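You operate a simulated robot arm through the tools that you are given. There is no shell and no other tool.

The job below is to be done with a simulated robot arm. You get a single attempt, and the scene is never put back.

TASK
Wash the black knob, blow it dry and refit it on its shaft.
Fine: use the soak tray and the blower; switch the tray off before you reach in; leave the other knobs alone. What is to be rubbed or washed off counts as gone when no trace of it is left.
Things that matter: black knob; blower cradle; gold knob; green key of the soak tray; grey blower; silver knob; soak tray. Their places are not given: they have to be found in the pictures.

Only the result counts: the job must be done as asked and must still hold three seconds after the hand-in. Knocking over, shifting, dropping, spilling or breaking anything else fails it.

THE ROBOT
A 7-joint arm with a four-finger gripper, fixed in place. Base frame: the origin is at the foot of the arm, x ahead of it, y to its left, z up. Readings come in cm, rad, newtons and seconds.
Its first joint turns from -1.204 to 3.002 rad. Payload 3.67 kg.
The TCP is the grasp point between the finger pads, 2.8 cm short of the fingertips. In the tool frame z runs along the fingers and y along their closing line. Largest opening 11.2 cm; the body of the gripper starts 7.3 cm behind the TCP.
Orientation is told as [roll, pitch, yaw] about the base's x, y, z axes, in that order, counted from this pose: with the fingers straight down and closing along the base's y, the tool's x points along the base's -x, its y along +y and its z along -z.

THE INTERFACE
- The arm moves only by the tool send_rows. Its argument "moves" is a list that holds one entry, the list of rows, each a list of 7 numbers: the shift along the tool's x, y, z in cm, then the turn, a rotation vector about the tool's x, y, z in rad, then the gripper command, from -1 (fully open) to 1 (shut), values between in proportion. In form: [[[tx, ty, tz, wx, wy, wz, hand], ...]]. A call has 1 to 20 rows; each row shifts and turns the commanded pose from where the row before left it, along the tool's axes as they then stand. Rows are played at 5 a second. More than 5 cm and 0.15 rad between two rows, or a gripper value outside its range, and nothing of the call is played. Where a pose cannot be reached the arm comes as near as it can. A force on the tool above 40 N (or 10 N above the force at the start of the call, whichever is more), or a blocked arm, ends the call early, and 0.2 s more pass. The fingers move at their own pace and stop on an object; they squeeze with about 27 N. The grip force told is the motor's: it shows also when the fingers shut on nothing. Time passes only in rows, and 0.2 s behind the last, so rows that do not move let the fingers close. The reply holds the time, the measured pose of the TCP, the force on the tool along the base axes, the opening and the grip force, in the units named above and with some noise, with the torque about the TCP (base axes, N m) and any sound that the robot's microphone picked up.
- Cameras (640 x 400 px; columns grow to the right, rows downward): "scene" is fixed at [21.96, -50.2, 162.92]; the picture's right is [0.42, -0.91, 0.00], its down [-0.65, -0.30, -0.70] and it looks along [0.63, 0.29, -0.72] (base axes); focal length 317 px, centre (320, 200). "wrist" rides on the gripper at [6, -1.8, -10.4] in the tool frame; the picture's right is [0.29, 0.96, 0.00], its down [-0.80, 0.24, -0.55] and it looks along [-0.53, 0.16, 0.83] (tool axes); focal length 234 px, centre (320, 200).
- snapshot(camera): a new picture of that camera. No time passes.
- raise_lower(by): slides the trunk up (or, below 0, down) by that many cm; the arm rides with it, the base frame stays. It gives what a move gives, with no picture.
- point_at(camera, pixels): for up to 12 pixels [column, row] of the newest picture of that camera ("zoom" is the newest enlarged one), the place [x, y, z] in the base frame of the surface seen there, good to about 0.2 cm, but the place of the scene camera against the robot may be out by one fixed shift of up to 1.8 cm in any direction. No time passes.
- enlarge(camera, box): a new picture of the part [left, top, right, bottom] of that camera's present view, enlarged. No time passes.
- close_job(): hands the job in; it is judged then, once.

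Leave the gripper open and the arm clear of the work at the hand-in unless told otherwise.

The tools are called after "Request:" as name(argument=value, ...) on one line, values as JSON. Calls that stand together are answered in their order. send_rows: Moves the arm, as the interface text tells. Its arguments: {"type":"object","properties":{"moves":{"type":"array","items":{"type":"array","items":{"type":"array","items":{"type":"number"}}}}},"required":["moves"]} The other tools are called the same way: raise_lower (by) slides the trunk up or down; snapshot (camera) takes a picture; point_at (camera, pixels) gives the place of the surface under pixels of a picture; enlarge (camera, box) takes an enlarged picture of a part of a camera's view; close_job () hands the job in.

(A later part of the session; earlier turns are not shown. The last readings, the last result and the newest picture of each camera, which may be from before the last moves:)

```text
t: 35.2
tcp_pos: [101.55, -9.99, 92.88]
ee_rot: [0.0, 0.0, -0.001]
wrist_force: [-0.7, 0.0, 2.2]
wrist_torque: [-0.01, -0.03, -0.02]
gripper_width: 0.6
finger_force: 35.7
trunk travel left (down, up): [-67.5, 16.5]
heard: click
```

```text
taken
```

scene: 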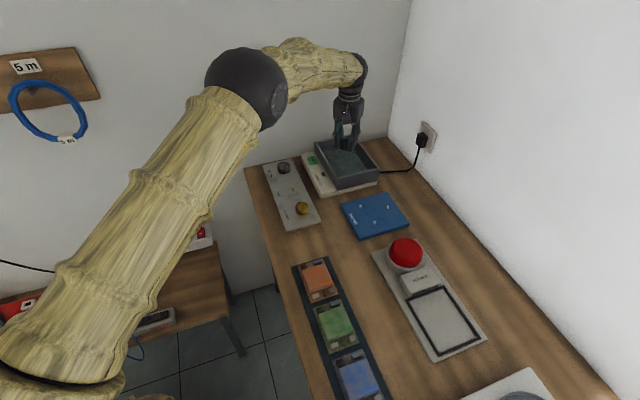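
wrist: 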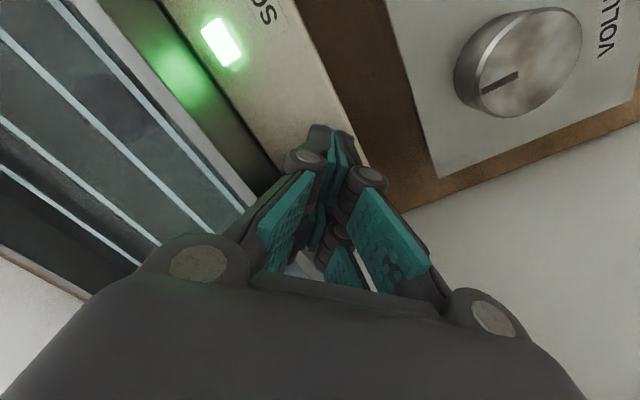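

Click heard, and the LED lit green: the tray is on (a grid has also appeared over the tray). I'll raise the hand and wait, out of the tray.

Request:
send_rows(moves=[[[0, 0, -1, 0, 0, 0, 1], [0, 0, -2, 0, 0, 0, 1], [0, 0, -4, 0, 0, 0, 1], [0, 0, -4, 0, 0, 0, 1], [0, 0, 0, 0, 0, 0, 1], [0, 0, 0, 0, 0, 0, 1]]])

Request:
snapshot(camera="wrist")

Request:
enlarge(camera="scene", box=[280, 80, 400, 200])

```text
t: 36.6
tcp_pos: [101.41, -10.32, 104.05]
ee_rot: [0.0, -0.001, -0.001]
wrist_force: [-0.5, 0.5, 0.2]
wrist_torque: [0.01, -0.01, 0.02]
gripper_width: 0.01
finger_force: 35.4
trunk travel left (down, up): [-67.5, 16.5]
```

```text
taken
```

wrist: 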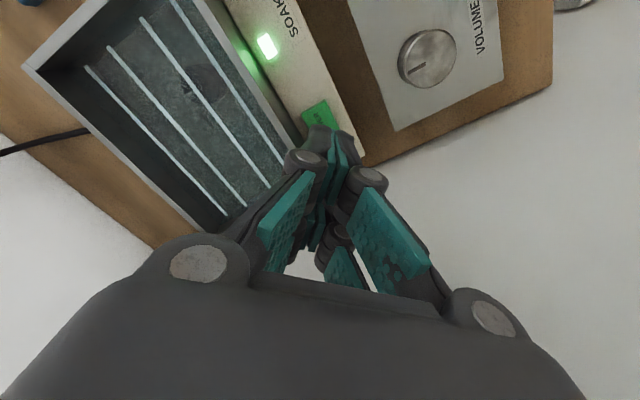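

```text
3.33 times, centred on (340, 140) of scene
```

zoom: 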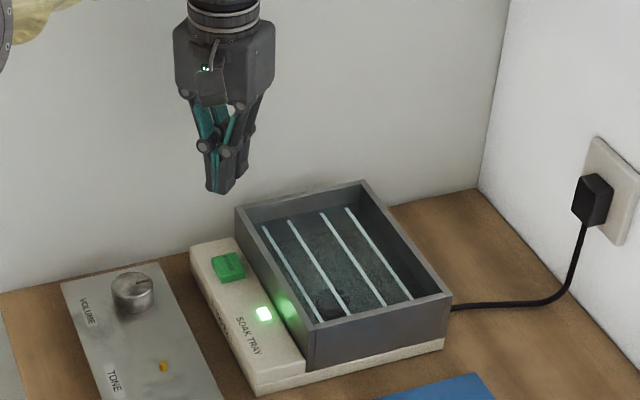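

The liquid is stirred and the lines show it is active. I'll wait with no motion and then check the knob.

Request:
send_rows(moves=[[[0, 0, 0, 0, 0, 0, 1], [0, 0, 0, 0, 0, 0, 1], [0, 0, 0, 0, 0, 0, 1], [0, 0, 0, 0, 0, 0, 1], [0, 0, 0, 0, 0, 0, 1], [0, 0, 0, 0, 0, 0, 1], [0, 0, 0, 0, 0, 0, 1], [0, 0, 0, 0, 0, 0, 1], [0, 0, 0, 0, 0, 0, 1], [0, 0, 0, 0, 0, 0, 1], [0, 0, 0, 0, 0, 0, 1], [0, 0, 0, 0, 0, 0, 1], [0, 0, 0, 0, 0, 0, 1], [0, 0, 0, 0, 0, 0, 1], [0, 0, 0, 0, 0, 0, 1], [0, 0, 0, 0, 0, 0, 1], [0, 0, 0, 0, 0, 0, 1], [0, 0, 0, 0, 0, 0, 1], [0, 0, 0, 0, 0, 0, 1], [0, 0, 0, 0, 0, 0, 1]]])

Request:
enlarge(camera="wrist", box=[110, 20, 290, 180])

```text
t: 40.8
tcp_pos: [101.46, -10.09, 103.96]
ee_rot: [0.001, 0.0, 0.0]
wrist_force: [0.4, 0.3, 0.2]
wrist_torque: [-0.02, 0.01, 0.02]
gripper_width: 0.0
finger_force: 36.2
trunk travel left (down, up): [-67.5, 16.5]
```

```text
2.50 times, centred on (200, 100) of wrist
```

zoom: 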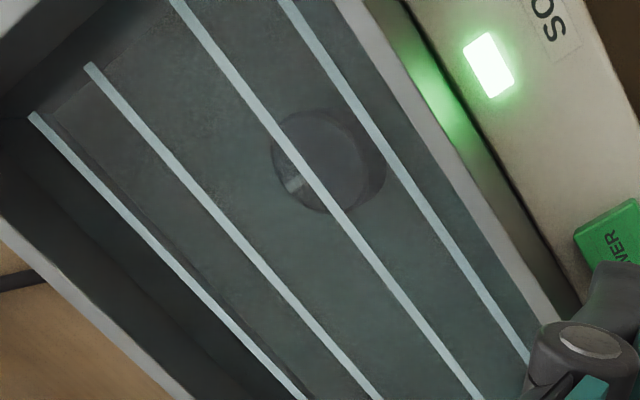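

The knob is hard to judge through the liquid. I'll keep soaking for a while longer.

Request:
send_rows(moves=[[[0, 0, 0, 0, 0, 0, 1], [0, 0, 0, 0, 0, 0, 1], [0, 0, 0, 0, 0, 0, 1], [0, 0, 0, 0, 0, 0, 1], [0, 0, 0, 0, 0, 0, 1], [0, 0, 0, 0, 0, 0, 1], [0, 0, 0, 0, 0, 0, 1], [0, 0, 0, 0, 0, 0, 1], [0, 0, 0, 0, 0, 0, 1], [0, 0, 0, 0, 0, 0, 1], [0, 0, 0, 0, 0, 0, 1], [0, 0, 0, 0, 0, 0, 1], [0, 0, 0, 0, 0, 0, 1], [0, 0, 0, 0, 0, 0, 1], [0, 0, 0, 0, 0, 0, 1], [0, 0, 0, 0, 0, 0, 1], [0, 0, 0, 0, 0, 0, 1], [0, 0, 0, 0, 0, 0, 1], [0, 0, 0, 0, 0, 0, 1], [0, 0, 0, 0, 0, 0, 1]]])

Request:
send_rows(moves=[[[0, 0, 0, 0, 0, 0, 1], [0, 0, 0, 0, 0, 0, 1], [0, 0, 0, 0, 0, 0, 1], [0, 0, 0, 0, 0, 0, 1], [0, 0, 0, 0, 0, 0, 1], [0, 0, 0, 0, 0, 0, 1], [0, 0, 0, 0, 0, 0, 1], [0, 0, 0, 0, 0, 0, 1], [0, 0, 0, 0, 0, 0, 1], [0, 0, 0, 0, 0, 0, 1], [0, 0, 0, 0, 0, 0, 1], [0, 0, 0, 0, 0, 0, 1], [0, 0, 0, 0, 0, 0, 1], [0, 0, 0, 0, 0, 0, 1], [0, 0, 0, 0, 0, 0, 1], [0, 0, 0, 0, 0, 0, 1], [0, 0, 0, 0, 0, 0, 1], [0, 0, 0, 0, 0, 0, 1], [0, 0, 0, 0, 0, 0, 1], [0, 0, 0, 0, 0, 0, 1]]])

Request:
enlarge(camera="wrist", box=[110, 20, 290, 180])

```text
t: 45.0
tcp_pos: [101.45, -10.06, 104.08]
ee_rot: [0.0, 0.001, 0.001]
wrist_force: [0.6, 0.3, -0.1]
wrist_torque: [0.0, 0.0, 0.01]
gripper_width: 0.0
finger_force: 35.2
trunk travel left (down, up): [-67.5, 16.5]
```

```text
t: 49.2
tcp_pos: [101.38, -10.16, 103.92]
ee_rot: [0.0, 0.001, 0.0]
wrist_force: [0.1, 0.0, 0.1]
wrist_torque: [0.0, -0.01, -0.02]
gripper_width: 0.0
finger_force: 36.0
trunk travel left (down, up): [-67.5, 16.5]
```

```text
2.50 times, centred on (200, 100) of wrist
```

zoom: 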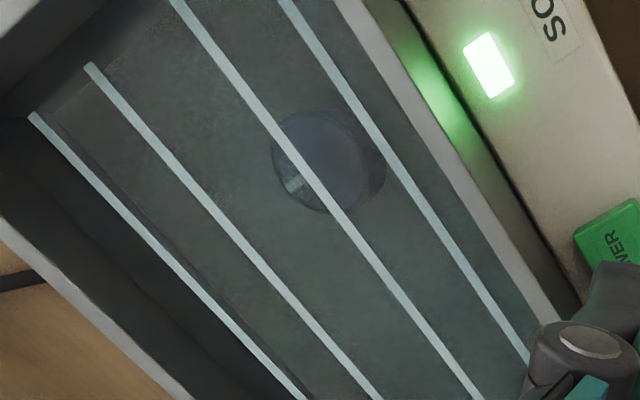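

The knob is getting visibly cleaner (bluer instead of brown). I'll wait another 8 s and compare.

Request:
send_rows(moves=[[[0, 0, 0, 0, 0, 0, 1], [0, 0, 0, 0, 0, 0, 1], [0, 0, 0, 0, 0, 0, 1], [0, 0, 0, 0, 0, 0, 1], [0, 0, 0, 0, 0, 0, 1], [0, 0, 0, 0, 0, 0, 1], [0, 0, 0, 0, 0, 0, 1], [0, 0, 0, 0, 0, 0, 1], [0, 0, 0, 0, 0, 0, 1], [0, 0, 0, 0, 0, 0, 1], [0, 0, 0, 0, 0, 0, 1], [0, 0, 0, 0, 0, 0, 1], [0, 0, 0, 0, 0, 0, 1], [0, 0, 0, 0, 0, 0, 1], [0, 0, 0, 0, 0, 0, 1], [0, 0, 0, 0, 0, 0, 1], [0, 0, 0, 0, 0, 0, 1], [0, 0, 0, 0, 0, 0, 1], [0, 0, 0, 0, 0, 0, 1], [0, 0, 0, 0, 0, 0, 1]]])

Request:
send_rows(moves=[[[0, 0, 0, 0, 0, 0, 1], [0, 0, 0, 0, 0, 0, 1], [0, 0, 0, 0, 0, 0, 1], [0, 0, 0, 0, 0, 0, 1], [0, 0, 0, 0, 0, 0, 1], [0, 0, 0, 0, 0, 0, 1], [0, 0, 0, 0, 0, 0, 1], [0, 0, 0, 0, 0, 0, 1], [0, 0, 0, 0, 0, 0, 1], [0, 0, 0, 0, 0, 0, 1], [0, 0, 0, 0, 0, 0, 1], [0, 0, 0, 0, 0, 0, 1], [0, 0, 0, 0, 0, 0, 1], [0, 0, 0, 0, 0, 0, 1], [0, 0, 0, 0, 0, 0, 1], [0, 0, 0, 0, 0, 0, 1], [0, 0, 0, 0, 0, 0, 1], [0, 0, 0, 0, 0, 0, 1], [0, 0, 0, 0, 0, 0, 1], [0, 0, 0, 0, 0, 0, 1]]])

Request:
enlarge(camera="wrist", box=[110, 20, 290, 180])

```text
t: 53.4
tcp_pos: [101.47, -10.13, 103.96]
ee_rot: [0.0, 0.0, 0.001]
wrist_force: [-0.5, 1.2, 0.1]
wrist_torque: [-0.01, 0.01, -0.02]
gripper_width: 0.0
finger_force: 35.1
trunk travel left (down, up): [-67.5, 16.5]
```

```text
t: 57.6
tcp_pos: [101.47, -10.14, 104.01]
ee_rot: [0.0, 0.0, 0.001]
wrist_force: [0.4, 0.6, -0.6]
wrist_torque: [0.02, 0.01, 0.01]
gripper_width: 0.0
finger_force: 35.5
trunk travel left (down, up): [-67.5, 16.5]
```

```text
2.50 times, centred on (200, 100) of wrist
```

zoom: 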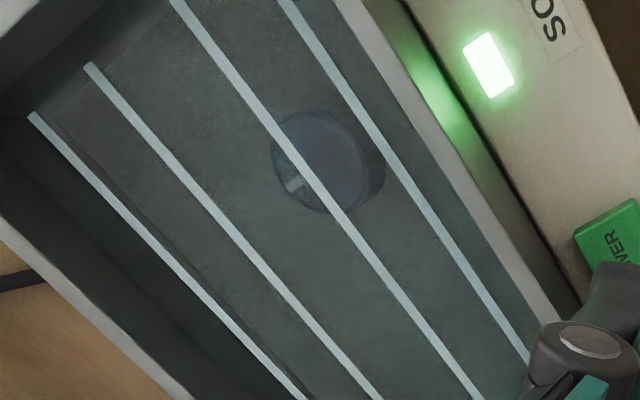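

No more change visible; I'll wait 4 s more for margin and then press the key again to switch off, descending in small steps.

Request:
send_rows(moves=[[[0, 0, 0, 0, 0, 0, 1], [0, 0, 0, 0, 0, 0, 1], [0, 0, 0, 0, 0, 0, 1], [0, 0, 0, 0, 0, 0, 1], [0, 0, 0, 0, 0, 0, 1], [0, 0, 0, 0, 0, 0, 1], [0, 0, 0, 0, 0, 0, 1], [0, 0, 0, 0, 0, 0, 1], [0, 0, 0, 0, 0, 0, 1], [0, 0, 0, 0, 0, 0, 1], [0, 0, 0, 0, 0, 0, 1], [0, 0, 0, 0, 0, 0, 1], [0, 0, 0, 0, 0, 0, 1], [0, 0, 0, 0, 0, 0, 1], [0, 0, 0, 0, 0, 0, 1], [0, 0, 0, 0, 0, 0, 1], [0, 0, 0, 0, 0, 0, 1], [0, 0, 0, 0, 0, 0, 1], [0, 0, 0, 0, 0, 0, 1], [0, 0, 0, 0, 0, 0, 1]]])

Request:
send_rows(moves=[[[-0.1, 0.1, 4, 0, 0, 0, 1], [0, 0, 4, 0, 0, 0, 1], [0, 0, 2, 0, 0, 0, 1], [0, 0, 0.5, 0, 0, 0, 1], [0, 0, 0.2, 0, 0, 0, 1], [0, 0, 0, 0, 0, 0, 1]]])

```text
t: 61.8
tcp_pos: [101.45, -10.19, 104.0]
ee_rot: [0.001, 0.0, 0.0]
wrist_force: [-0.2, 0.0, -0.1]
wrist_torque: [-0.02, 0.0, 0.01]
gripper_width: 0.0
finger_force: 35.6
trunk travel left (down, up): [-67.5, 16.5]
```

```text
t: 63.2
tcp_pos: [101.5, -9.8, 93.34]
ee_rot: [0.001, 0.0, 0.0]
wrist_force: [0.1, -0.9, 0.1]
wrist_torque: [-0.01, 0.02, 0.04]
gripper_width: 0.03
finger_force: 36.1
trunk travel left (down, up): [-67.5, 16.5]
```

Close to contact again. I'll step down until the click.

Request:
send_rows(moves=[[[0, 0, 0.15, 0, 0, 0, 1], [0, 0, 0.15, 0, 0, 0, 1], [0, 0, 0.12, 0, 0, 0, 1], [0, 0, 0, 0, 0, 0, 1]]])

Request:
snapshot(camera="wrist")

```text
t: 64.2
tcp_pos: [101.68, -9.88, 92.7]
ee_rot: [-0.001, 0.0, 0.0]
wrist_force: [0.0, 0.6, 1.8]
wrist_torque: [0.07, 0.04, -0.02]
gripper_width: 0.61
finger_force: 35.3
trunk travel left (down, up): [-67.5, 16.5]
heard: click
```

```text
taken
```

wrist: 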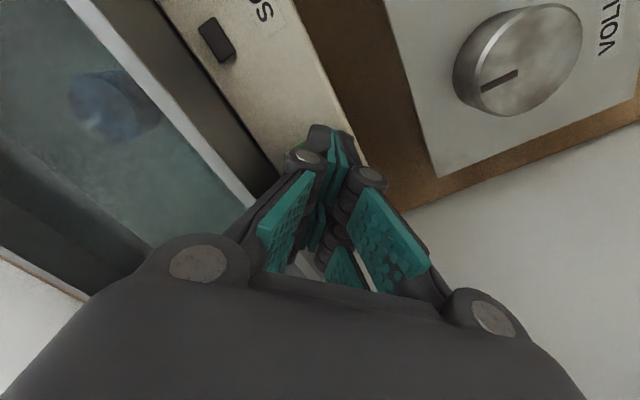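

Click, LED dark, lines gone: the tray is off. I'll rise straight up and move back above the knob with the gripper open.

Request:
send_rows(moves=[[[0, 0, -1, 0, 0, 0, 1], [0, 0, -2, 0, 0, 0, 1], [0, 0, -5, 0, 0, 0, 1], [0, 0, -5, 0, 0, 0, 1], [-0.1, -4, 0, 0, 0, 0, -1], [-0.1, -4, 0, 0, 0, 0, -1], [-0.1, -4, 0, 0, 0, 0, -1], [0, 0, 0, 0, 0, 0, -1], [0, 0, 0, 0, 0, 0, -1]]])

Request:
snapshot(camera="wrist")

Request:
enlarge(camera="wrist", box=[260, 60, 380, 160])

```text
t: 66.2
tcp_pos: [101.82, -21.9, 105.68]
ee_rot: [0.002, 0.001, -0.001]
wrist_force: [-0.9, -0.8, -0.6]
wrist_torque: [0.01, -0.01, -0.01]
gripper_width: 11.23
finger_force: 0.0
trunk travel left (down, up): [-67.5, 16.5]
```

```text
taken
```

wrist: 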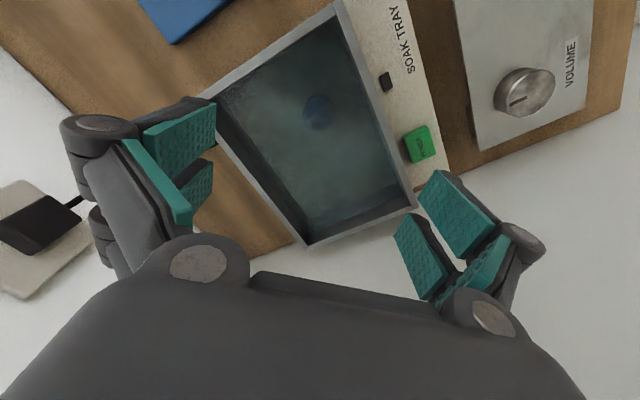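

```text
4.00 times, centred on (320, 110) of wrist
```

zoom: 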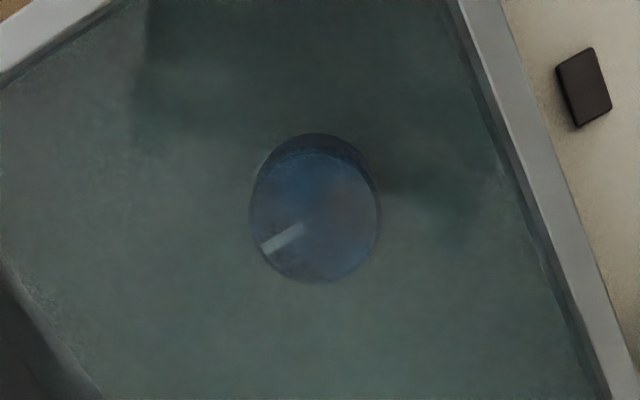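

The knob looks bluish (wet) with perhaps some reddish patches. I'll pick it up to inspect it in the open. First its place:

Request:
point_at(camera="zoom", pixels=[[315, 217], [312, 220], [318, 214], [252, 217], [378, 217], [315, 155], [315, 280], [310, 216], [320, 218], [265, 250], [298, 231], [322, 222]])

```text
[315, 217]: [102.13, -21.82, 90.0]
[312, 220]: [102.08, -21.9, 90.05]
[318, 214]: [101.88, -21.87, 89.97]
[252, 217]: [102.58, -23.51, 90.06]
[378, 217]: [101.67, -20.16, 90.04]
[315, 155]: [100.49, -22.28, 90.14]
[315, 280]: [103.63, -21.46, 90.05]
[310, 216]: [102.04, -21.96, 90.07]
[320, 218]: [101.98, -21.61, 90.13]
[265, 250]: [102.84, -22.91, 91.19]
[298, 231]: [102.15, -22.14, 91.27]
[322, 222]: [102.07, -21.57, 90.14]
```

Knob centre (102.0,-21.87), top z 90.05. The tray is off, so I'll descend with a 6 cm opening to TCP z≈91.4 and close.

Request:
send_rows(moves=[[[-0.15, 0, 4, 0, 0, 0, -0.07], [0, 0, 4, 0, 0, 0, -0.07], [0, 0, 2.7, 0, 0, 0, -0.07], [0, 0, 1, 0, 0, 0, -0.07], [0, 0, 1, 0, 0, 0, -0.07], [0, 0, 1, 0, 0, 0, -0.07], [0, 0, 0.5, 0, 0, 0, -0.07], [0, 0, 0, 0, 0, 0, -0.07]]])

Request:
snapshot(camera="wrist")

```text
t: 68.0
tcp_pos: [102.14, -21.93, 91.45]
ee_rot: [0.0, 0.001, 0.0]
wrist_force: [0.3, 0.6, -0.3]
wrist_torque: [0.01, 0.0, -0.02]
gripper_width: 5.98
finger_force: 0.0
trunk travel left (down, up): [-67.5, 16.5]
```

```text
taken
```

wrist: 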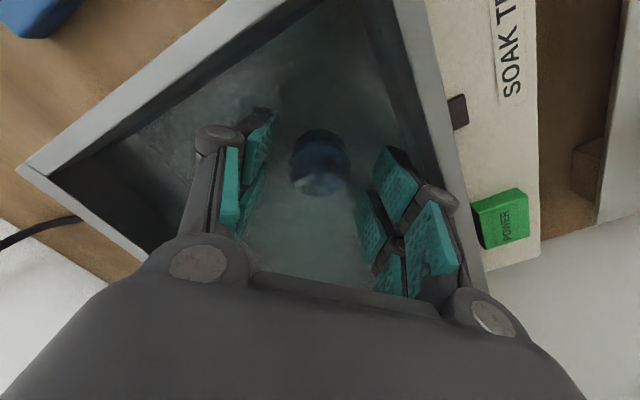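

The knob is centred between the pads at [320,165]. I'll close slowly and lift out to z≈103, pausing low over the tray.

Request:
send_rows(moves=[[[0, 0, 0, 0, 0, 0, 0.2], [0, 0, 0, 0, 0, 0, 0.4], [0, 0, 0, 0, 0, 0, 1], [0, 0, 0, 0, 0, 0, 1], [0, 0, -0.5, 0, 0, 0, 1], [0, 0, -1, 0, 0, 0, 1], [0, 0, -1, 0, 0, 0, 1], [0, 0, -1, 0, 0, 0, 1], [0, 0, -2, 0, 0, 0, 1], [0, 0, -2, 0, 0, 0, 1], [0, 0, -2, 0, 0, 0, 1], [0, 0, -2, 0, 0, 0, 1], [0, 0, 0, 0, 0, 0, 1], [0, 0, 0, 0, 0, 0, 1], [0, 0, 0, 0, 0, 0, 1], [0, 0, 0, 0, 0, 0, 1]]])

Request:
snapshot(camera="wrist")

Request:
enlarge(camera="wrist", box=[270, 110, 370, 210])

```text
t: 71.4
tcp_pos: [102.29, -21.72, 102.89]
ee_rot: [0.001, 0.0, 0.001]
wrist_force: [0.4, -0.5, -1.0]
wrist_torque: [0.0, -0.01, -0.04]
gripper_width: 3.4
finger_force: 26.9
trunk travel left (down, up): [-67.5, 16.5]
```

```text
taken
```

wrist: 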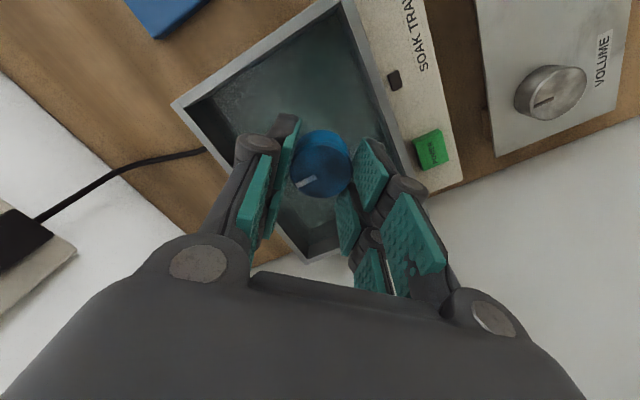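

```text
4.00 times, centred on (320, 160) of wrist
```

zoom: 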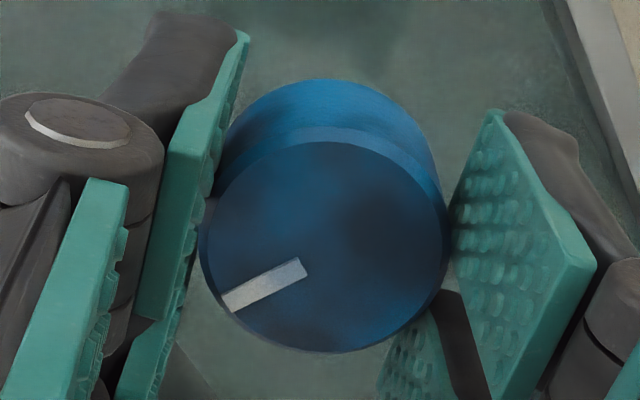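

No brown left; the blue sheen is the wetness. The pointer heading is unchanged. I'll measure the knob's place in the grip with point_at.

Request:
point_at(camera="zoom", pixels=[[322, 247], [202, 247], [442, 247], [322, 145], [322, 350], [230, 300], [300, 268], [322, 90]])

```text
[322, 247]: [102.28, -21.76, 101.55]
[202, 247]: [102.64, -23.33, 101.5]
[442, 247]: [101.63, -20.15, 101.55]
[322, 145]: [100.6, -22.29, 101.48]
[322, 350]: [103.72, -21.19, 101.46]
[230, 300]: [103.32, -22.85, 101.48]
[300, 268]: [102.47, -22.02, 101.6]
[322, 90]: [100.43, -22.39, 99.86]
```

The knob is centred in the grip; its top is 1.4 cm below the TCP (0.35 lower than when it was on the shaft). I'll carry it high to the blower area for a view.

Request:
send_rows(moves=[[[0, 0, -4, 0, 0, 0, 1], [0, 0, -4, 0, 0, 0, 1], [0, 0, -4, 0, 0, 0, 1], [4.2, -2.4, 0, 0, 0, 0, 1], [4.2, -2.4, 0, 0, 0, 0, 1], [4.2, -2.4, 0, 0, 0, 0, 1], [4.2, -2.4, 0, 0, 0, 0, 1], [4.2, -2.4, 0, 0, 0, 0, 1], [4.2, -2.4, 0, 0, 0, 0, 1], [4.2, -2.4, 0, 0, 0, 0, 1], [4.2, -2.4, 0, 0, 0, 0, 1], [4.2, -2.4, 0, 0, 0, 0, 1], [4.2, -2.4, 0, 0, 0, 0, 1], [4.2, -2.4, 0, 0, 0, 0, 1], [0, 0, 0, 0, 0, 0, 1]]])

Request:
snapshot(camera="wrist")

```text
t: 74.6
tcp_pos: [56.14, -48.32, 114.82]
ee_rot: [0.0, 0.003, 0.0]
wrist_force: [1.1, -0.1, -0.3]
wrist_torque: [0.0, 0.01, 0.01]
gripper_width: 3.46
finger_force: 27.0
trunk travel left (down, up): [-67.5, 16.5]
```

```text
taken
```

wrist: 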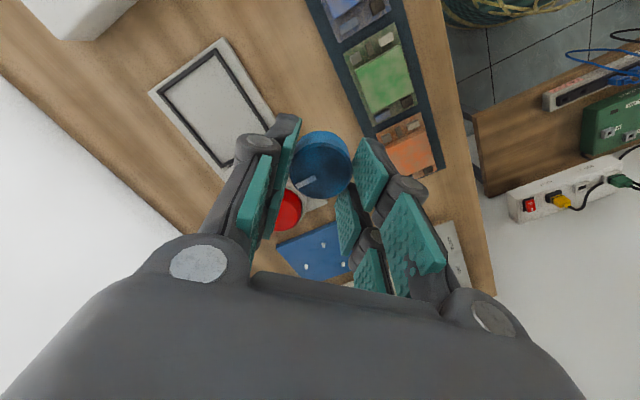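

The frame is visible at around [215,105]. I'll enlarge and measure it.

Request:
enlarge(camera="wrist", box=[140, 30, 320, 240])

Request:
point_at(camera="wrist", pixels=[[160, 90], [220, 50], [270, 115], [225, 165], [215, 105], [218, 55], [164, 93], [150, 95], [225, 40], [200, 80], [287, 212]])

```text
1.90 times, centred on (230, 135) of wrist
```

zoom: 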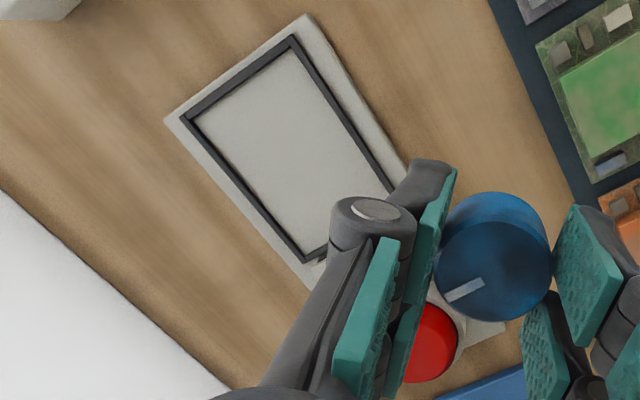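

```text
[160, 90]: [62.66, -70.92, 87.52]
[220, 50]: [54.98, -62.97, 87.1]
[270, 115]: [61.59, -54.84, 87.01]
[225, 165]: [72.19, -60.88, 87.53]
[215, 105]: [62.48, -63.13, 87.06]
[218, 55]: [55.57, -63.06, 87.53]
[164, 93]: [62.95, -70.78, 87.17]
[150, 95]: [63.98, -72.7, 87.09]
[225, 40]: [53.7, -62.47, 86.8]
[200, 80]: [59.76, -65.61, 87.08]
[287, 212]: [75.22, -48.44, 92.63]
```

The cradle is a flat plate (z 87.08) inside a 0.5 cm rim, about 13.8 × 10.8 cm, centred near (63.9,-61.9). The blower slot is at its +x/+y end. I'll move above the centre, to z≈98.

Request:
send_rows(moves=[[[-1.97, -3.37, 2, 0, 0, 0, 1], [-1.97, -3.37, 2, 0, 0, 0, 1], [-1.97, -3.37, 2, 0, 0, 0, 1], [-1.97, -3.37, 2, 0, 0, 0, 1], [0, 0, 4.4, 0, 0, 0, 1], [0, 0, 4.4, 0, 0, 0, 1], [0, 0, 0, 0, 0, 0, 1], [0, 0, 0, 0, 0, 0, 1]]])

Request:
snapshot(camera="wrist")

```text
t: 76.4
tcp_pos: [63.85, -61.53, 97.8]
ee_rot: [0.001, -0.001, 0.0]
wrist_force: [0.3, 0.1, -0.5]
wrist_torque: [-0.01, 0.02, 0.01]
gripper_width: 3.42
finger_force: 26.7
trunk travel left (down, up): [-67.5, 16.5]
```

```text
taken
```

wrist: 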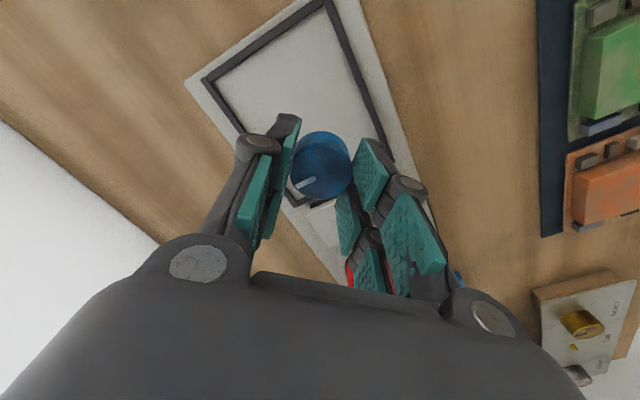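

Above the cradle. I'll lower to just over the plate.

Request:
send_rows(moves=[[[0, 0, 2.5, 0, 0, 0, 1], [0, 0, 2, 0, 0, 0, 1], [0, 0, 1, 0, 0, 0, 1], [0, 0, 0.7, 0, 0, 0, 1], [0, 0, 0, 0, 0, 0, 1]]])

Request:
snapshot(camera="wrist")

```text
t: 77.6
tcp_pos: [63.99, -61.67, 91.84]
ee_rot: [0.0, 0.0, 0.0]
wrist_force: [-0.3, 0.5, 0.5]
wrist_torque: [-0.01, 0.04, 0.04]
gripper_width: 3.38
finger_force: 27.1
trunk travel left (down, up): [-67.5, 16.5]
```

```text
taken
```

wrist: 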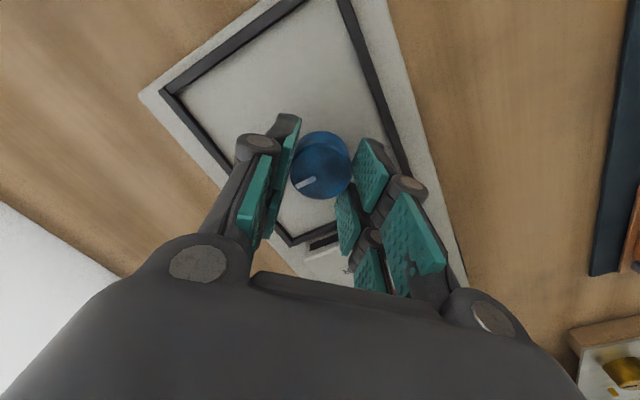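

The knob is inside the frame, centred in front of the slot at [320,240]. I'll ease down to the plate in small steps.

Request:
send_rows(moves=[[[0, 0, 0.4, 0, 0, 0, 1], [0, 0, 0.25, 0, 0, 0, 1], [0, 0, 0.15, 0, 0, 0, 1], [0, 0, 0, 0, 0, 0, 1]]])

```text
t: 78.6
tcp_pos: [63.99, -61.8, 91.27]
ee_rot: [0.002, 0.001, -0.001]
wrist_force: [0.2, -0.3, 0.6]
wrist_torque: [-0.01, 0.03, 0.01]
gripper_width: 3.42
finger_force: 26.8
trunk travel left (down, up): [-67.5, 16.5]
```

Request:
send_rows(moves=[[[0, 0, 0.15, 0, 0, 0, 1], [0, 0, 0.1, 0, 0, 0, 1], [0, 0, 0.1, 0, 0, 0, 1], [0, 0, 0, 0, 0, 0, 1]]])

```text
t: 79.6
tcp_pos: [64.06, -61.82, 90.71]
ee_rot: [-0.001, 0.002, 0.0]
wrist_force: [-0.2, 0.4, -0.2]
wrist_torque: [-0.01, 0.02, -0.01]
gripper_width: 3.44
finger_force: 27.1
trunk travel left (down, up): [-67.5, 16.5]
```

Request:
send_rows(moves=[[[0, 0, 0.1, 0, 0, 0, 1], [0, 0, 0.1, 0, 0, 0, 1], [0, 0, 0, 0, 0, 0, 1]]])

Request:
enlarge(camera="wrist", box=[270, 110, 370, 210])

```text
t: 80.4
tcp_pos: [64.04, -61.84, 90.6]
ee_rot: [-0.002, 0.002, 0.0]
wrist_force: [0.4, 0.9, 0.3]
wrist_torque: [0.03, -0.01, -0.03]
gripper_width: 3.42
finger_force: 27.0
trunk travel left (down, up): [-67.5, 16.5]
```

```text
4.00 times, centred on (320, 160) of wrist
```

zoom: 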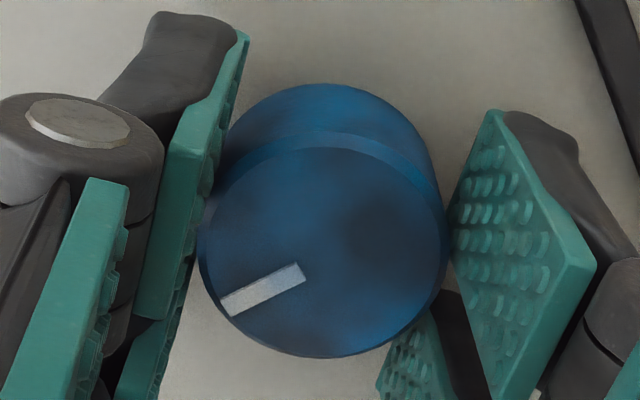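

The knob is at or just above the plate. I'll release slowly to 6 cm and rise.

Request:
send_rows(moves=[[[0, 0, 0, 0, 0, 0, 0.36], [0, 0, 0, 0, 0, 0, 0.3], [0, 0, 0, 0, 0, 0, 0.1], [0, 0, 0, 0, 0, 0, -0.07], [0, 0, 0, 0, 0, 0, -0.07], [0, 0, -1, 0, 0, 0, -0.07], [0, 0, -2, 0, 0, 0, -0.07], [0, 0, -4, 0, 0, 0, -0.07], [0, 0, -4, 0, 0, 0, -0.5], [0, 0, -4, 0, 0, 0, -1], [0, 0, 0, 0, 0, 0, -1]]])

Request:
snapshot(camera="wrist")

```text
t: 82.8
tcp_pos: [63.87, -61.87, 105.56]
ee_rot: [0.002, 0.003, 0.002]
wrist_force: [-0.2, 0.2, 0.0]
wrist_torque: [0.04, 0.05, -0.01]
gripper_width: 11.21
finger_force: 0.0
trunk travel left (down, up): [-67.5, 16.5]
```

```text
taken
```

wrist: 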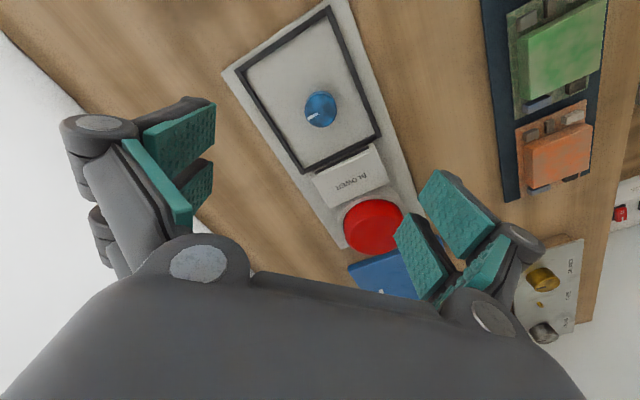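

The knob stands in the frame at [320,108]. Now the red button at [372,226].

Request:
enlarge(camera="wrist", box=[270, 70, 430, 270])

Request:
point_at(camera="wrist", pixels=[[372, 225], [345, 225], [400, 215], [372, 203], [375, 245], [350, 178], [320, 110], [306, 110], [336, 108], [310, 116]])

```text
2.00 times, centred on (350, 170) of wrist
```

zoom: 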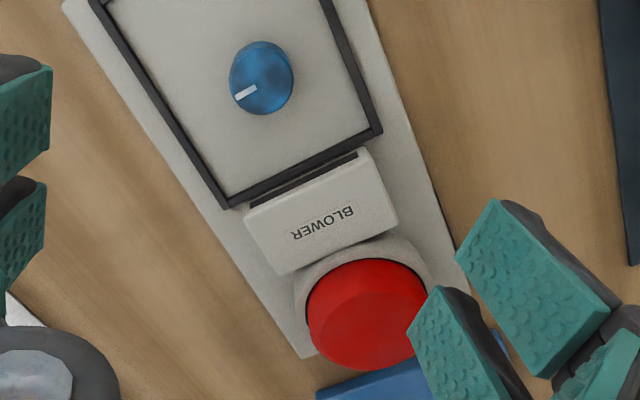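

```text
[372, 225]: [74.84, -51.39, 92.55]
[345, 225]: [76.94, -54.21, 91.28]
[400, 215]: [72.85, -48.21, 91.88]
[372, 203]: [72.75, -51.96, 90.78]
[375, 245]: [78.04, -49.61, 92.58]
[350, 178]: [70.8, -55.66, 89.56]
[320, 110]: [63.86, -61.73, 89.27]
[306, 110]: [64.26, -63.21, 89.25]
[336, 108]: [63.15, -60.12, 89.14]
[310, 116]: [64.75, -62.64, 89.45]
```

The button's centre is about (75.7,-50.2), top z≈92.6. I'll shut the fingers and go above it.

Request:
send_rows(moves=[[[-2.95, 2.92, 0, 0, 0, 0, 1], [-2.95, 2.92, 0, 0, 0, 0, 1], [-2.95, 2.92, 0, 0, 0, 0, 1], [-2.95, 2.92, 0, 0, 0, 0, 1], [0, 0, 4, 0, 0, 0, 1], [0, 0, 3.5, 0, 0, 0, 1], [0, 0, 0, 0, 0, 0, 1]]])

Request:
snapshot(camera="wrist")

Request:
enlarge(camera="scene", box=[350, 170, 510, 370])

```text
t: 84.4
tcp_pos: [75.6, -50.43, 97.93]
ee_rot: [0.001, -0.001, 0.002]
wrist_force: [-0.7, -0.6, 0.4]
wrist_torque: [0.01, -0.05, 0.03]
gripper_width: 0.0
finger_force: 27.1
trunk travel left (down, up): [-67.5, 16.5]
```

```text
taken
```

wrist: 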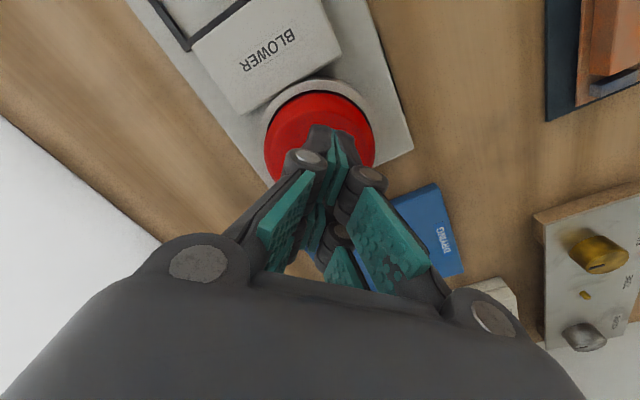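

```text
2.00 times, centred on (430, 270) of scene
```

zoom: 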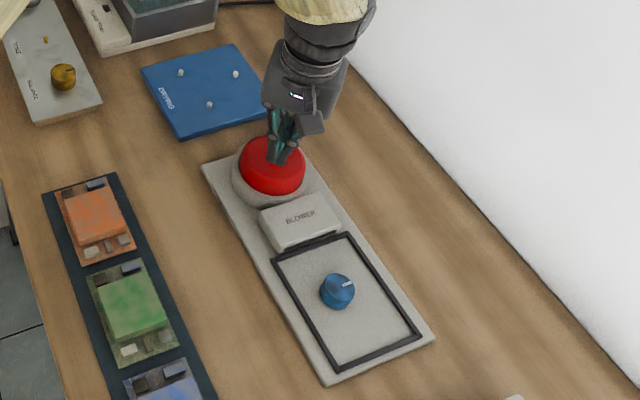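

Tips are over the red button. I'll descend, then step down with readings.

Request:
send_rows(moves=[[[0, 0, 1.5, 0, 0, 0, 1], [0, 0, 0.7, 0, 0, 0, 1], [0, 0, 0.3, 0, 0, 0, 1], [0, 0, 0.2, 0, 0, 0, 1], [0, 0, 0, 0, 0, 0, 1]]])

```text
t: 85.6
tcp_pos: [75.72, -50.23, 95.41]
ee_rot: [-0.001, 0.0, 0.001]
wrist_force: [0.0, 0.1, 0.5]
wrist_torque: [0.01, -0.02, 0.01]
gripper_width: 0.0
finger_force: 27.4
trunk travel left (down, up): [-67.5, 16.5]
```

Request:
send_rows(moves=[[[0, 0, 0.15, 0, 0, 0, 1], [0, 0, 0.15, 0, 0, 0, 1], [0, 0, 0, 0, 0, 0, 1]]])

Request:
send_rows(moves=[[[0, 0, 0.15, 0, 0, 0, 1], [0, 0, 0.15, 0, 0, 0, 1], [0, 0, 0, 0, 0, 0, 1]]])

```text
t: 86.4
tcp_pos: [75.81, -50.1, 95.02]
ee_rot: [0.0, 0.0, 0.0]
wrist_force: [-0.3, 0.2, 0.1]
wrist_torque: [-0.04, -0.01, 0.02]
gripper_width: 0.64
finger_force: 35.7
trunk travel left (down, up): [-67.5, 16.5]
```

```text
t: 87.2
tcp_pos: [75.84, -50.18, 94.83]
ee_rot: [-0.001, -0.001, 0.001]
wrist_force: [0.0, 0.6, 0.5]
wrist_torque: [-0.05, 0.02, 0.02]
gripper_width: 0.59
finger_force: 35.6
trunk travel left (down, up): [-67.5, 16.5]
```

Same contact sign as with the key. I'll press further.

Request:
send_rows(moves=[[[0, 0, 0.15, 0, 0, 0, 1], [0, 0, 0.15, 0, 0, 0, 1], [0, 0, 0, 0, 0, 0, 1]]])

Request:
enlarge(camera="scene", box=[350, 170, 510, 370])

```text
t: 88.0
tcp_pos: [75.79, -50.02, 94.56]
ee_rot: [0.0, -0.002, 0.0]
wrist_force: [-0.9, -1.5, 1.2]
wrist_torque: [-0.02, 0.03, -0.02]
gripper_width: 0.61
finger_force: 36.3
trunk travel left (down, up): [-67.5, 16.5]
```

```text
2.00 times, centred on (430, 270) of scene
```

zoom: 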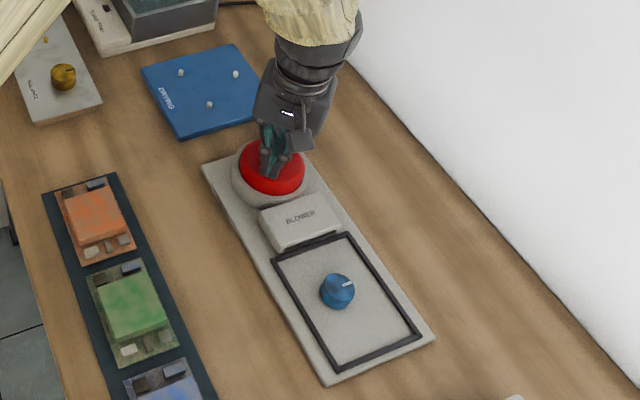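

Request:
send_rows(moves=[[[0, 0, 0.15, 0, 0, 0, 1], [0, 0, 0.15, 0, 0, 0, 1], [0, 0, 0, 0, 0, 0, 1]]])

Request:
send_rows(moves=[[[0, 0, 0.15, 0, 0, 0, 1], [0, 0, 0.15, 0, 0, 0, 1], [0, 0, 0, 0, 0, 0, 1]]])

Request:
enlarge(camera="scene", box=[350, 170, 510, 370])

```text
t: 88.8
tcp_pos: [75.61, -50.0, 94.34]
ee_rot: [0.0, 0.001, 0.001]
wrist_force: [0.6, 0.4, 2.7]
wrist_torque: [-0.01, -0.03, 0.0]
gripper_width: 0.59
finger_force: 35.8
trunk travel left (down, up): [-67.5, 16.5]
heard: click
```

```text
t: 89.6
tcp_pos: [75.55, -50.11, 93.98]
ee_rot: [0.0, -0.001, -0.001]
wrist_force: [2.5, 0.5, 3.4]
wrist_torque: [0.0, -0.08, 0.01]
gripper_width: 0.57
finger_force: 35.6
trunk travel left (down, up): [-67.5, 16.5]
```

```text
2.00 times, centred on (430, 270) of scene
```

zoom: 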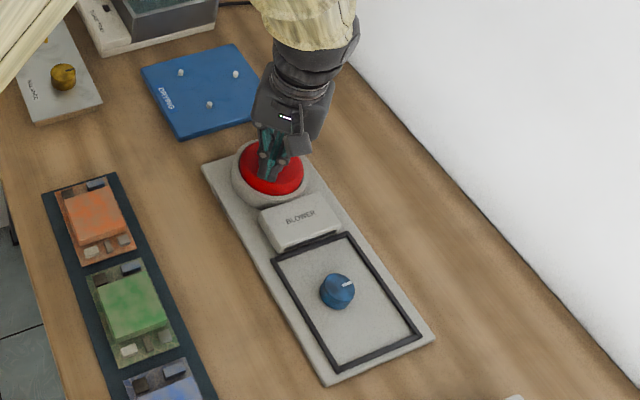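

Click heard. I'll hold it down for 4 s and see whether the knob changes.

Request:
send_rows(moves=[[[0, 0, 0, 0, 0, 0, 1], [0, 0, 0, 0, 0, 0, 1], [0, 0, 0, 0, 0, 0, 1], [0, 0, 0, 0, 0, 0, 1], [0, 0, 0, 0, 0, 0, 1], [0, 0, 0, 0, 0, 0, 1], [0, 0, 0, 0, 0, 0, 1], [0, 0, 0, 0, 0, 0, 1], [0, 0, 0, 0, 0, 0, 1], [0, 0, 0, 0, 0, 0, 1], [0, 0, 0, 0, 0, 0, 1], [0, 0, 0, 0, 0, 0, 1], [0, 0, 0, 0, 0, 0, 1], [0, 0, 0, 0, 0, 0, 1], [0, 0, 0, 0, 0, 0, 1], [0, 0, 0, 0, 0, 0, 1], [0, 0, 0, 0, 0, 0, 1], [0, 0, 0, 0, 0, 0, 1], [0, 0, 0, 0, 0, 0, 1], [0, 0, 0, 0, 0, 0, 1]]])

Request:
enlarge(camera="scene", box=[350, 170, 510, 370])

```text
t: 93.8
tcp_pos: [75.62, -49.98, 93.84]
ee_rot: [-0.001, 0.0, 0.001]
wrist_force: [0.1, -0.2, 3.2]
wrist_torque: [0.01, 0.04, -0.01]
gripper_width: 0.63
finger_force: 35.5
trunk travel left (down, up): [-67.5, 16.5]
```

```text
2.00 times, centred on (430, 270) of scene
```

zoom: 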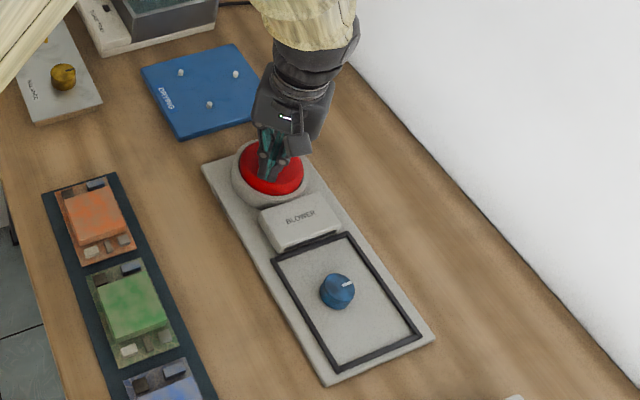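

No clear change in this view. I'll zoom in on the knob and the blower.

Request:
enlarge(camera="scene", box=[400, 260, 460, 340])

Request:
snapshot(camera="wrist")

```text
5.00 times, centred on (430, 300) of scene
```

zoom: 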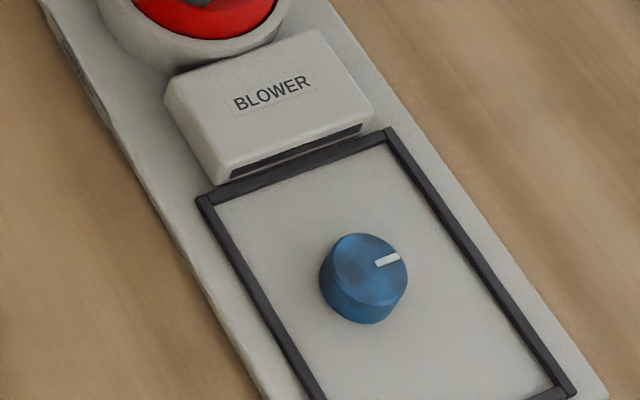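

```text
taken
```

wrist: 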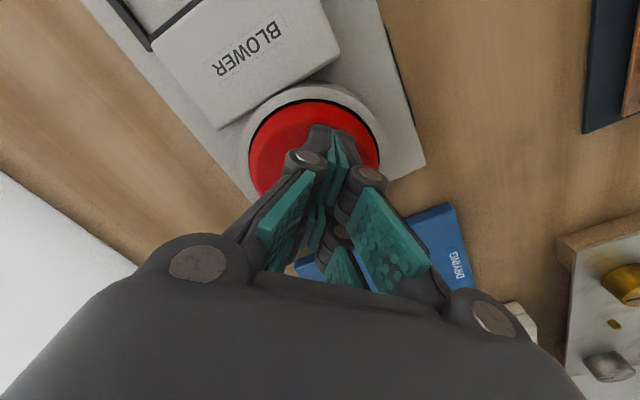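

I'll hold 4 s more and compare the same close-up.

Request:
send_rows(moves=[[[0, 0, 0, 0, 0, 0, 1], [0, 0, 0, 0, 0, 0, 1], [0, 0, 0, 0, 0, 0, 1], [0, 0, 0, 0, 0, 0, 1], [0, 0, 0, 0, 0, 0, 1], [0, 0, 0, 0, 0, 0, 1], [0, 0, 0, 0, 0, 0, 1], [0, 0, 0, 0, 0, 0, 1], [0, 0, 0, 0, 0, 0, 1], [0, 0, 0, 0, 0, 0, 1], [0, 0, 0, 0, 0, 0, 1], [0, 0, 0, 0, 0, 0, 1], [0, 0, 0, 0, 0, 0, 1], [0, 0, 0, 0, 0, 0, 1], [0, 0, 0, 0, 0, 0, 1], [0, 0, 0, 0, 0, 0, 1], [0, 0, 0, 0, 0, 0, 1], [0, 0, 0, 0, 0, 0, 1], [0, 0, 0, 0, 0, 0, 1], [0, 0, 0, 0, 0, 0, 1]]])

Request:
enlarge(camera="scene", box=[400, 260, 460, 340])

```text
t: 98.0
tcp_pos: [75.61, -49.97, 93.74]
ee_rot: [0.002, 0.0, 0.001]
wrist_force: [1.0, 0.0, 1.6]
wrist_torque: [-0.02, 0.0, 0.0]
gripper_width: 0.56
finger_force: 35.6
trunk travel left (down, up): [-67.5, 16.5]
```

```text
5.00 times, centred on (430, 300) of scene
```

zoom: 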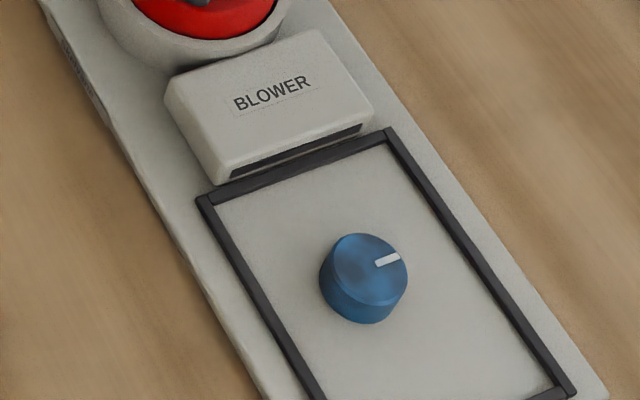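

No change while held. I'll release the button and check whether the blower starts on release.

Request:
send_rows(moves=[[[0, 0, -0.5, 0, 0, 0, 1], [0, 0, -1, 0, 0, 0, 1], [0, 0, -2, 0, 0, 0, 1], [0, 0, -2, 0, 0, 0, 1], [0, 0, 0, 0, 0, 0, 1], [0, 0, 0, 0, 0, 0, 1]]])

Request:
enlarge(camera="scene", box=[380, 220, 460, 340])

Request:
snapshot(camera="wrist")

```text
t: 99.4
tcp_pos: [75.65, -49.9, 99.48]
ee_rot: [-0.001, -0.001, 0.001]
wrist_force: [0.0, -1.3, 0.2]
wrist_torque: [-0.02, 0.01, 0.01]
gripper_width: 0.0
finger_force: 35.2
trunk travel left (down, up): [-67.5, 16.5]
```

```text
3.33 times, centred on (420, 280) of scene
```

zoom: 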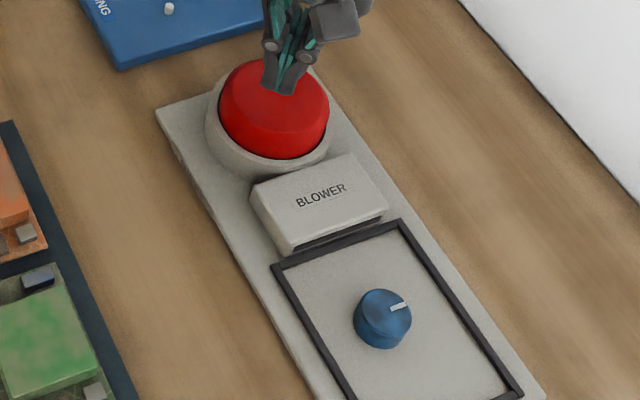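

```text
taken
```

wrist: 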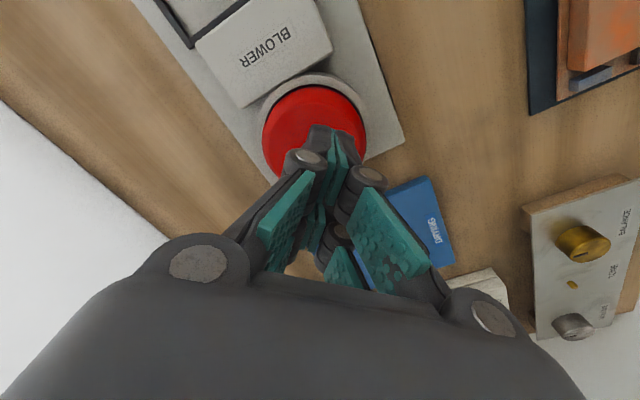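

The button sprang back. It may be a puff-type blower (one puff per press), so I'll take a baseline close-up, press again and compare.

Request:
enlarge(camera="scene", box=[405, 275, 445, 315])

Request:
send_rows(moves=[[[0, 0, 2, 0, 0, 0, 1], [0, 0, 2, 0, 0, 0, 1], [0, 0, 0.8, 0, 0, 0, 1], [0, 0, 0.6, 0, 0, 0, 1], [0, 0, 0, 0, 0, 0, 1]]])

Request:
enlarge(camera="scene", box=[405, 275, 445, 315])

```text
10.00 times, centred on (425, 295) of scene
```

zoom: 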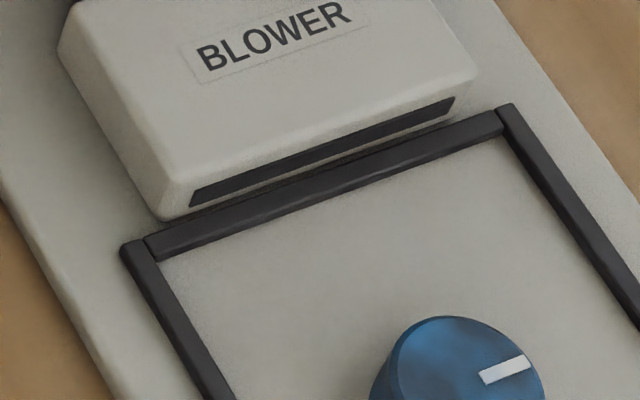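

```text
t: 100.6
tcp_pos: [75.58, -50.08, 94.12]
ee_rot: [-0.001, -0.001, -0.001]
wrist_force: [1.5, 1.5, 2.5]
wrist_torque: [0.01, -0.04, 0.0]
gripper_width: 0.58
finger_force: 35.4
trunk travel left (down, up): [-67.5, 16.5]
heard: click
```

```text
10.00 times, centred on (425, 295) of scene
```

zoom: 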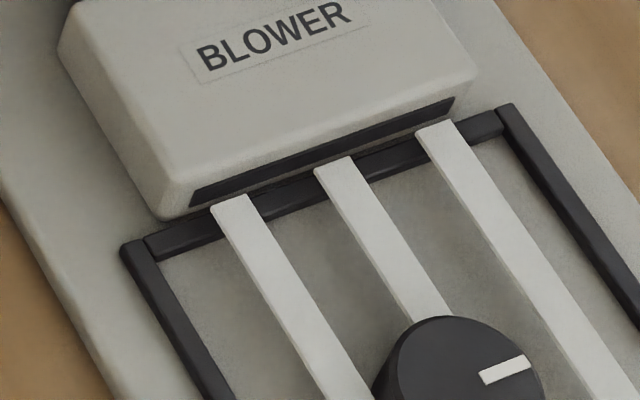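

The air stream is showing now, and the knob has turned black (drying). I'll hold for 2 s more and look again.

Request:
send_rows(moves=[[[0, 0, 0, 0, 0, 0, 1], [0, 0, 0, 0, 0, 0, 1], [0, 0, 0, 0, 0, 0, 1], [0, 0, 0, 0, 0, 0, 1], [0, 0, 0, 0, 0, 0, 1], [0, 0, 0, 0, 0, 0, 1], [0, 0, 0, 0, 0, 0, 1], [0, 0, 0, 0, 0, 0, 1], [0, 0, 0, 0, 0, 0, 1], [0, 0, 0, 0, 0, 0, 1]]])

Request:
enlarge(camera="scene", box=[400, 260, 460, 340])

```text
t: 102.8
tcp_pos: [75.55, -50.18, 94.06]
ee_rot: [0.001, -0.001, 0.0]
wrist_force: [1.4, 1.0, 2.0]
wrist_torque: [-0.03, -0.02, 0.0]
gripper_width: 0.6
finger_force: 35.6
trunk travel left (down, up): [-67.5, 16.5]
```

```text
5.00 times, centred on (430, 300) of scene
```

zoom: 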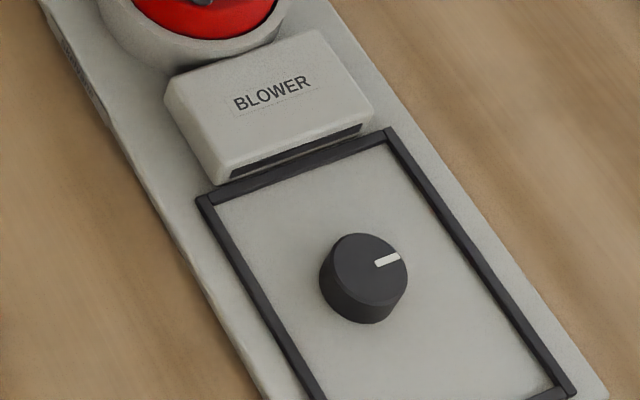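

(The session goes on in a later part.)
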